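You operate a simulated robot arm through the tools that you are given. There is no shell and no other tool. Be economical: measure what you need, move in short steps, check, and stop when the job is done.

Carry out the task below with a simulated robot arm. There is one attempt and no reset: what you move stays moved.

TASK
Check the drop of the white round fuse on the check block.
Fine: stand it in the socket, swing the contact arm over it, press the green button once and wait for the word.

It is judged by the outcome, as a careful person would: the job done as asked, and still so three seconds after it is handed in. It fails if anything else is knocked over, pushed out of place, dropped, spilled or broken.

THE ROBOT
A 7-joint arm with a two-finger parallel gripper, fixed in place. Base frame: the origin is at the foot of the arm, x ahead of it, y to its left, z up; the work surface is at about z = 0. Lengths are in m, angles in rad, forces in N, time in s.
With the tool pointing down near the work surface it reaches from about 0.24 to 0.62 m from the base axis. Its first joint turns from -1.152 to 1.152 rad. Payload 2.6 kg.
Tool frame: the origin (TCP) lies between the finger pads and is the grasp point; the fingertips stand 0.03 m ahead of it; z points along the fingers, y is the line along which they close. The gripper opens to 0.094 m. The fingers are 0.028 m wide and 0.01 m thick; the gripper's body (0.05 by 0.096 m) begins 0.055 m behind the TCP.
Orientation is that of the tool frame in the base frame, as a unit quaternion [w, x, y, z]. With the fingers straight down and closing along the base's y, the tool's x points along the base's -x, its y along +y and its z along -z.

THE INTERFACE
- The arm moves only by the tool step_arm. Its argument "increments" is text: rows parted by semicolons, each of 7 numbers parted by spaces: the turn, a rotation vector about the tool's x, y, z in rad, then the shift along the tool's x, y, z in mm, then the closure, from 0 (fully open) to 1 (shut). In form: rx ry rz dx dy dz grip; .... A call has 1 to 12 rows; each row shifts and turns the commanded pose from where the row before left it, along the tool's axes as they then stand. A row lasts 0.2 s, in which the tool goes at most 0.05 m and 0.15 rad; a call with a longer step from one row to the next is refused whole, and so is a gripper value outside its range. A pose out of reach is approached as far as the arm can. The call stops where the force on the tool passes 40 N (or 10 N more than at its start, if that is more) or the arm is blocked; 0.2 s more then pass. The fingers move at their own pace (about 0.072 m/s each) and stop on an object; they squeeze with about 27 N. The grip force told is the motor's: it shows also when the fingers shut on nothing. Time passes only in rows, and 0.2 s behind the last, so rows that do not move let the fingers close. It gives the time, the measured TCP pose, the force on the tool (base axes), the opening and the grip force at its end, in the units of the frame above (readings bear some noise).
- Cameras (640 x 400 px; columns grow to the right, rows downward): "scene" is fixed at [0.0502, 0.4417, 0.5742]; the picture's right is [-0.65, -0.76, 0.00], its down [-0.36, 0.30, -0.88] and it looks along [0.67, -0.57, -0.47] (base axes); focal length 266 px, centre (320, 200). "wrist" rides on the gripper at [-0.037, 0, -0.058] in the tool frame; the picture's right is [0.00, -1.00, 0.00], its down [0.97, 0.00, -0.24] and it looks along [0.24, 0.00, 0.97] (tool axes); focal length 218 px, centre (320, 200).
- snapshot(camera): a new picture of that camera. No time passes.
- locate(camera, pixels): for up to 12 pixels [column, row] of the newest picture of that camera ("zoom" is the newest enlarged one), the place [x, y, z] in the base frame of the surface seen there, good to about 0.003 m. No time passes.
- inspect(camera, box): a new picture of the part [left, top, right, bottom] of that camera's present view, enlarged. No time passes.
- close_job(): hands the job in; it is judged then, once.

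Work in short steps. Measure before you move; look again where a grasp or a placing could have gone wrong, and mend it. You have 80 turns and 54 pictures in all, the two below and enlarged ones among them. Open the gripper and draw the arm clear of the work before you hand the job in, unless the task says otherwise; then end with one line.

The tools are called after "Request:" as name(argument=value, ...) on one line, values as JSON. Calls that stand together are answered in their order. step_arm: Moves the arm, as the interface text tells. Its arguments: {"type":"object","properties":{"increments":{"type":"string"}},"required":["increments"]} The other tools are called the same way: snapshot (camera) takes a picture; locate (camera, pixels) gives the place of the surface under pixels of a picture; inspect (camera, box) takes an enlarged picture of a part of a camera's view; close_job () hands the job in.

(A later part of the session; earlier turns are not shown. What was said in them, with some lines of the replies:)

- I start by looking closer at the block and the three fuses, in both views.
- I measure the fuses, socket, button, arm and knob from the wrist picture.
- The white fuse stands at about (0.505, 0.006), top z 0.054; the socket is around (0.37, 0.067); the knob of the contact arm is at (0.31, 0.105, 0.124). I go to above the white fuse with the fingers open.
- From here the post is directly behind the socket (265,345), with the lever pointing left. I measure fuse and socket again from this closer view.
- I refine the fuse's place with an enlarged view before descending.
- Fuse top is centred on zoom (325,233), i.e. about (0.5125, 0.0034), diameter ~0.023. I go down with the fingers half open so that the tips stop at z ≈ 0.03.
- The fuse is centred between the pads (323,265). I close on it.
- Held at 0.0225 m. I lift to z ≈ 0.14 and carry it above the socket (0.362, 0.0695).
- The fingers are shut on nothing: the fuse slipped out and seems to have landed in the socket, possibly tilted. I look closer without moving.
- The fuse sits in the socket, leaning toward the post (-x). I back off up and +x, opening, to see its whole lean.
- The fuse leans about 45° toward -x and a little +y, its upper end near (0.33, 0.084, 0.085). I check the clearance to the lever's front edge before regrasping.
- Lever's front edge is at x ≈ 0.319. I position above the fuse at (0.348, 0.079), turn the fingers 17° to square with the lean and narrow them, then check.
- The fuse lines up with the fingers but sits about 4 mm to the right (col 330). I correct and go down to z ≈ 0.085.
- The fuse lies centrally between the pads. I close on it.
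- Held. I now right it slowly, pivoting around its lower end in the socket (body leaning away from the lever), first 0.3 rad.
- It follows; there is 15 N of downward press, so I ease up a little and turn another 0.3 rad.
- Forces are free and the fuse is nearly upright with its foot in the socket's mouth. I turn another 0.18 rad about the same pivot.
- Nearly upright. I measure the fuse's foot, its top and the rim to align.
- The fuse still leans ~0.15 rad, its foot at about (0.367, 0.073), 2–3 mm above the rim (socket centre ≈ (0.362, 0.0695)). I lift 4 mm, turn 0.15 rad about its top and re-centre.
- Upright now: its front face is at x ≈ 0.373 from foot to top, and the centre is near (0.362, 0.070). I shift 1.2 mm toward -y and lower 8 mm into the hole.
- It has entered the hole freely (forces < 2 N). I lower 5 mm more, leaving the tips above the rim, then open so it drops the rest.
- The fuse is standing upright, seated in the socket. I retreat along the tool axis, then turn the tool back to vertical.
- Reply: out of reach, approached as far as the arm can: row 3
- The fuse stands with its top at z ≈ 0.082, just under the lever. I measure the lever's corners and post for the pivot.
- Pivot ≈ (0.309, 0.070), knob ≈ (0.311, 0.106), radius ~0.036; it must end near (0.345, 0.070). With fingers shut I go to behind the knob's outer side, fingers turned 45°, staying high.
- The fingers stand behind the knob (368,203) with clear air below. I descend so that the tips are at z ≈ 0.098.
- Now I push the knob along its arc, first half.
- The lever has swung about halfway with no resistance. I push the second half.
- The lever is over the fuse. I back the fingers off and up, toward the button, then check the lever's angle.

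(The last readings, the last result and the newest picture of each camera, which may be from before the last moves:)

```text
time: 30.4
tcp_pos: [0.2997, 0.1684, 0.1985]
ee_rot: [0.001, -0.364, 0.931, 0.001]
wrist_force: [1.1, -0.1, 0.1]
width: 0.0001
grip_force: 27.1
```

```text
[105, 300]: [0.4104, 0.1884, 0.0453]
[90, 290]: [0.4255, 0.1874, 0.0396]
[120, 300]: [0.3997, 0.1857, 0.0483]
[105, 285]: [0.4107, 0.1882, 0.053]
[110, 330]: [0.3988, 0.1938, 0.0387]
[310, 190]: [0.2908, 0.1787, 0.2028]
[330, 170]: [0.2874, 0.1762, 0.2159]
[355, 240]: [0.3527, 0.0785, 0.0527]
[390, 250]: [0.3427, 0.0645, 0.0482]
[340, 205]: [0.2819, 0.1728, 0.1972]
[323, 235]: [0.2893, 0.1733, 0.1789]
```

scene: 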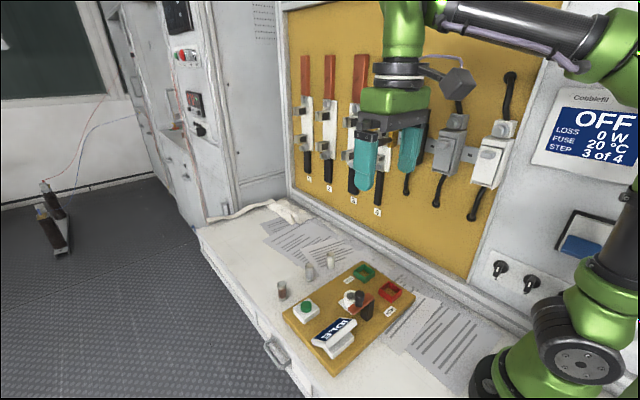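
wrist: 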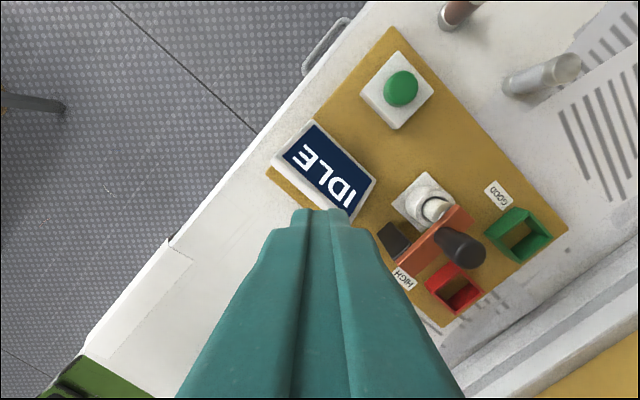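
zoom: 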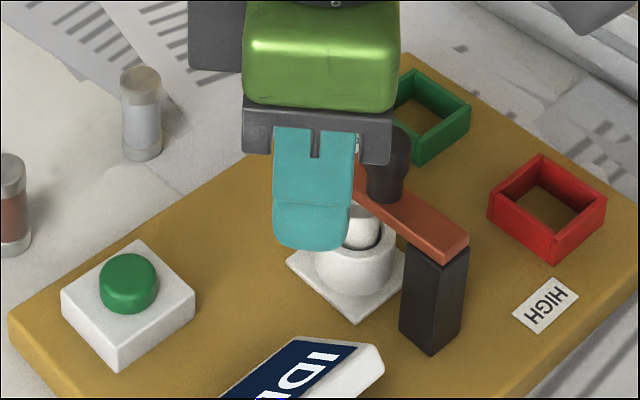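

I measure the lever's ends, knob and button from this wrist picture.

Request:
locate(camera="wrist", pixels=[[453, 211], [470, 222], [404, 262], [420, 270], [440, 225], [452, 245], [465, 252], [434, 207], [400, 88], [386, 88], [416, 88], [400, 103]])

Request:
inspect(camera="wrist", box=[370, 160, 500, 290])

```text
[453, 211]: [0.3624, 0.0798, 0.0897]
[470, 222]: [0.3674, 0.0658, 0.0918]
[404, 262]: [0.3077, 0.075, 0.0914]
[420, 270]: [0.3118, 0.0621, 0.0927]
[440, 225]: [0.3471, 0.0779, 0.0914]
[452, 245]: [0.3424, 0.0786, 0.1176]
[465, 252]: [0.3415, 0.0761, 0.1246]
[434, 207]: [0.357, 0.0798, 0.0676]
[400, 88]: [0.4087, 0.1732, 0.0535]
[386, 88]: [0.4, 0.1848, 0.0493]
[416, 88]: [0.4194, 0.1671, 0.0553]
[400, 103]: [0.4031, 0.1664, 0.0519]
```

```text
3.08 times, centred on (435, 225) of wrist
```

zoom: 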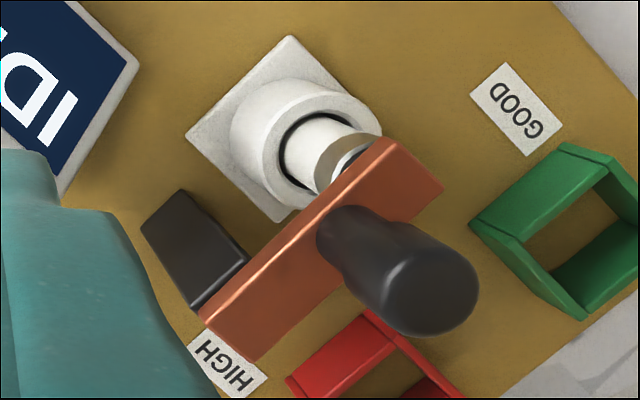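

Lever centreline runs from (0.31, 0.069) to (0.365, 0.073): over the fuse, perhaps 2–4° short. I move above the button (0.410, 0.175), staying high, and use the freed scene view to check the lever.

Request:
step_arm(increments="0 0 0 -21.2 -17.6 0 1;0 0 0 -21.2 -17.6 0 1;0 0 0 -21.2 -17.6 0 1;0 0 0 -21.2 -17.6 0 1;0 0 0 0 0 0 1")

Request:
inspect(camera="scene", box=[280, 235, 410, 330])

```text
time: 31.6
tcp_pos: [0.4108, 0.1762, 0.1998]
ee_rot: [0.001, -0.366, 0.931, 0.0]
wrist_force: [0.0, 0.4, -0.1]
width: 0.0
grip_force: 26.7
```

```text
4.21 times, centred on (345, 282) of scene
```

zoom: 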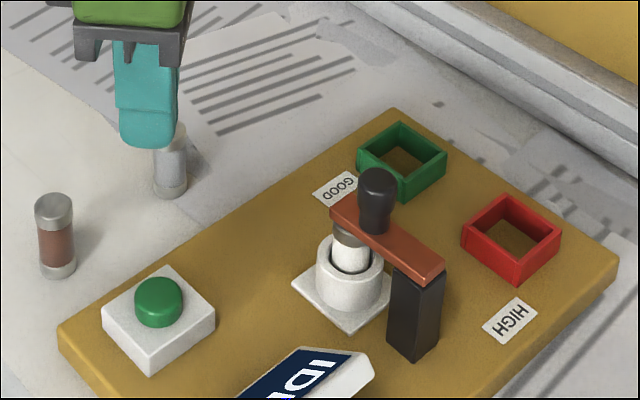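

The lever lies parallel to the board's edge and over the fuse. I go down to just above the button.

Request:
step_arm(increments="0 0 0 0 0 30 1;0 0 0 0 0 30 1;0 0 0 0 0 30 1;0 0 0 0 0 16 1;0 0 0 0 0 0 1")

Request:
inspect(camera="scene", box=[270, 260, 370, 340])

```text
time: 32.8
tcp_pos: [0.4104, 0.1759, 0.0938]
ee_rot: [0.0, -0.365, 0.931, 0.0]
wrist_force: [-0.1, 0.8, 0.1]
width: 0.0
grip_force: 27.1
```

```text
5.00 times, centred on (320, 300) of scene
```

zoom: 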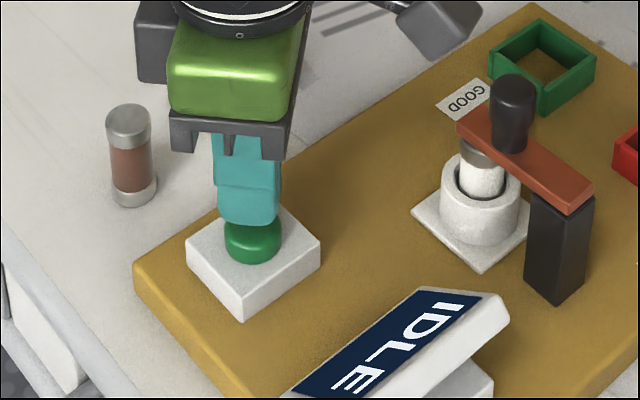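

The tips are centred above the button. I press down in small steps, hold briefly.

Request:
step_arm(increments="0 0 0 0 0 5 1;0 0 0 0 0 4 1;0 0 0 0 0 2 1;0 0 0 0 0 2 1;0 0 0 0 0 1.5 1;0 0 0 0 0 1.5 1")

```text
time: 34.2
tcp_pos: [0.4109, 0.1767, 0.0764]
ee_rot: [0.001, -0.366, 0.931, 0.0]
wrist_force: [1.5, -0.8, 3.7]
width: 0.0001
grip_force: 26.8
```

The tips are at z ≈ 0.046 with 3.7 N, so the button has moved. I look at the display.

Request:
inspect(camera="scene", box=[270, 260, 370, 340])

```text
5.00 times, centred on (320, 300) of scene
```

zoom: 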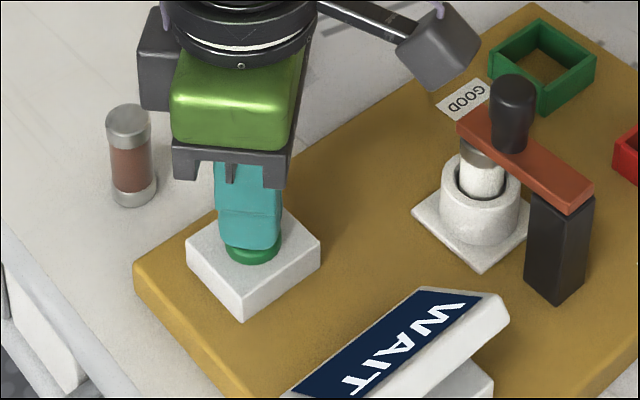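

The display shows WAIT: the press was taken. I lift off straight up and wait.

Request:
step_arm(increments="0 0 0 0 0 -20 1;0 0 0 0 0 -40 1;0 0 0 0 0 -40 1;0 0 0 0 0 -20 1;0 0 0 0 0 0 1;0 0 0 0 0 0 1;0 0 0 0 0 0 1;0 0 0 0 0 0 1;0 0 0 0 0 0 0.6;0 0 0 0 0 0 0.3;0 0 0 0 0 0 0;0 0 0 0 0 0 0")

Request:
inspect(camera="scene", box=[270, 240, 410, 340])

```text
time: 36.8
tcp_pos: [0.411, 0.1755, 0.1957]
ee_rot: [0.0, -0.366, 0.931, 0.001]
wrist_force: [-0.4, 0.2, -0.5]
width: 0.0936
grip_force: 0.0
```

```text
4.00 times, centred on (340, 290) of scene
```

zoom: 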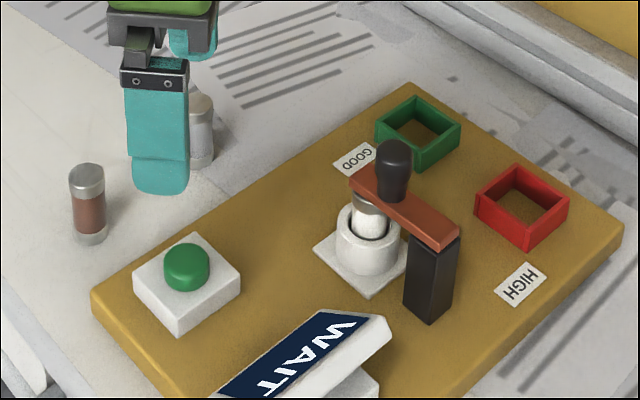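

Still WAIT. I raise the arm clear and wait several seconds more.

Request:
step_arm(increments="0 0 0 0 0 -40 0;0 0 0 0 0 -40 0;0 0 0 0 0 -40 0;0 0 0 0 0 0 0;0 0 0 0 0 0 0;0 0 0 0 0 0 0;0 0 0 0 0 0 0;0 0 0 0 0 0 0;0 0 0 0 0 0 0;0 0 0 0 0 0 0;0 0 0 0 0 0 0;0 0 0 0 0 0 0")

Request:
step_arm(increments="0 0 0 0 0 0 0;0 0 0 0 0 0 0;0 0 0 0 0 0 0;0 0 0 0 0 0 0;0 0 0 0 0 0 0;0 0 0 0 0 0 0;0 0 0 0 0 0 0;0 0 0 0 0 0 0;0 0 0 0 0 0 0;0 0 0 0 0 0 0;0 0 0 0 0 0 0;0 0 0 0 0 0 0")

Request:
inspect(camera="scene", box=[270, 240, 410, 340])

```text
time: 39.4
tcp_pos: [0.4111, 0.1744, 0.3166]
ee_rot: [0.0, -0.366, 0.931, 0.002]
wrist_force: [0.1, -0.2, 0.1]
width: 0.094
grip_force: 0.0
```

```text
time: 42.0
tcp_pos: [0.4111, 0.1741, 0.3178]
ee_rot: [0.001, -0.366, 0.931, 0.001]
wrist_force: [-0.3, 0.0, -0.1]
width: 0.0938
grip_force: 0.2
```

```text
4.00 times, centred on (340, 290) of scene
```

zoom: 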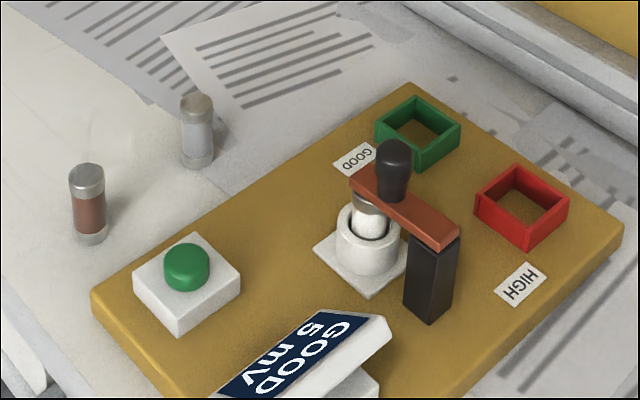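

The display reads "GOOD 5 mV". The fuse stands in the socket under the contact arm, the other fuses haven't moved, and the gripper is open and clear. I hand in.

Request:
close_job()

```text
The job is handed in.
```

The white fuse checked out: the block reads GOOD, 5 mV. I dropped the fuse while carrying it and it landed leaning in the socket, so I regripped it and stood it upright before the test; it is still in the socket under the contact arm.
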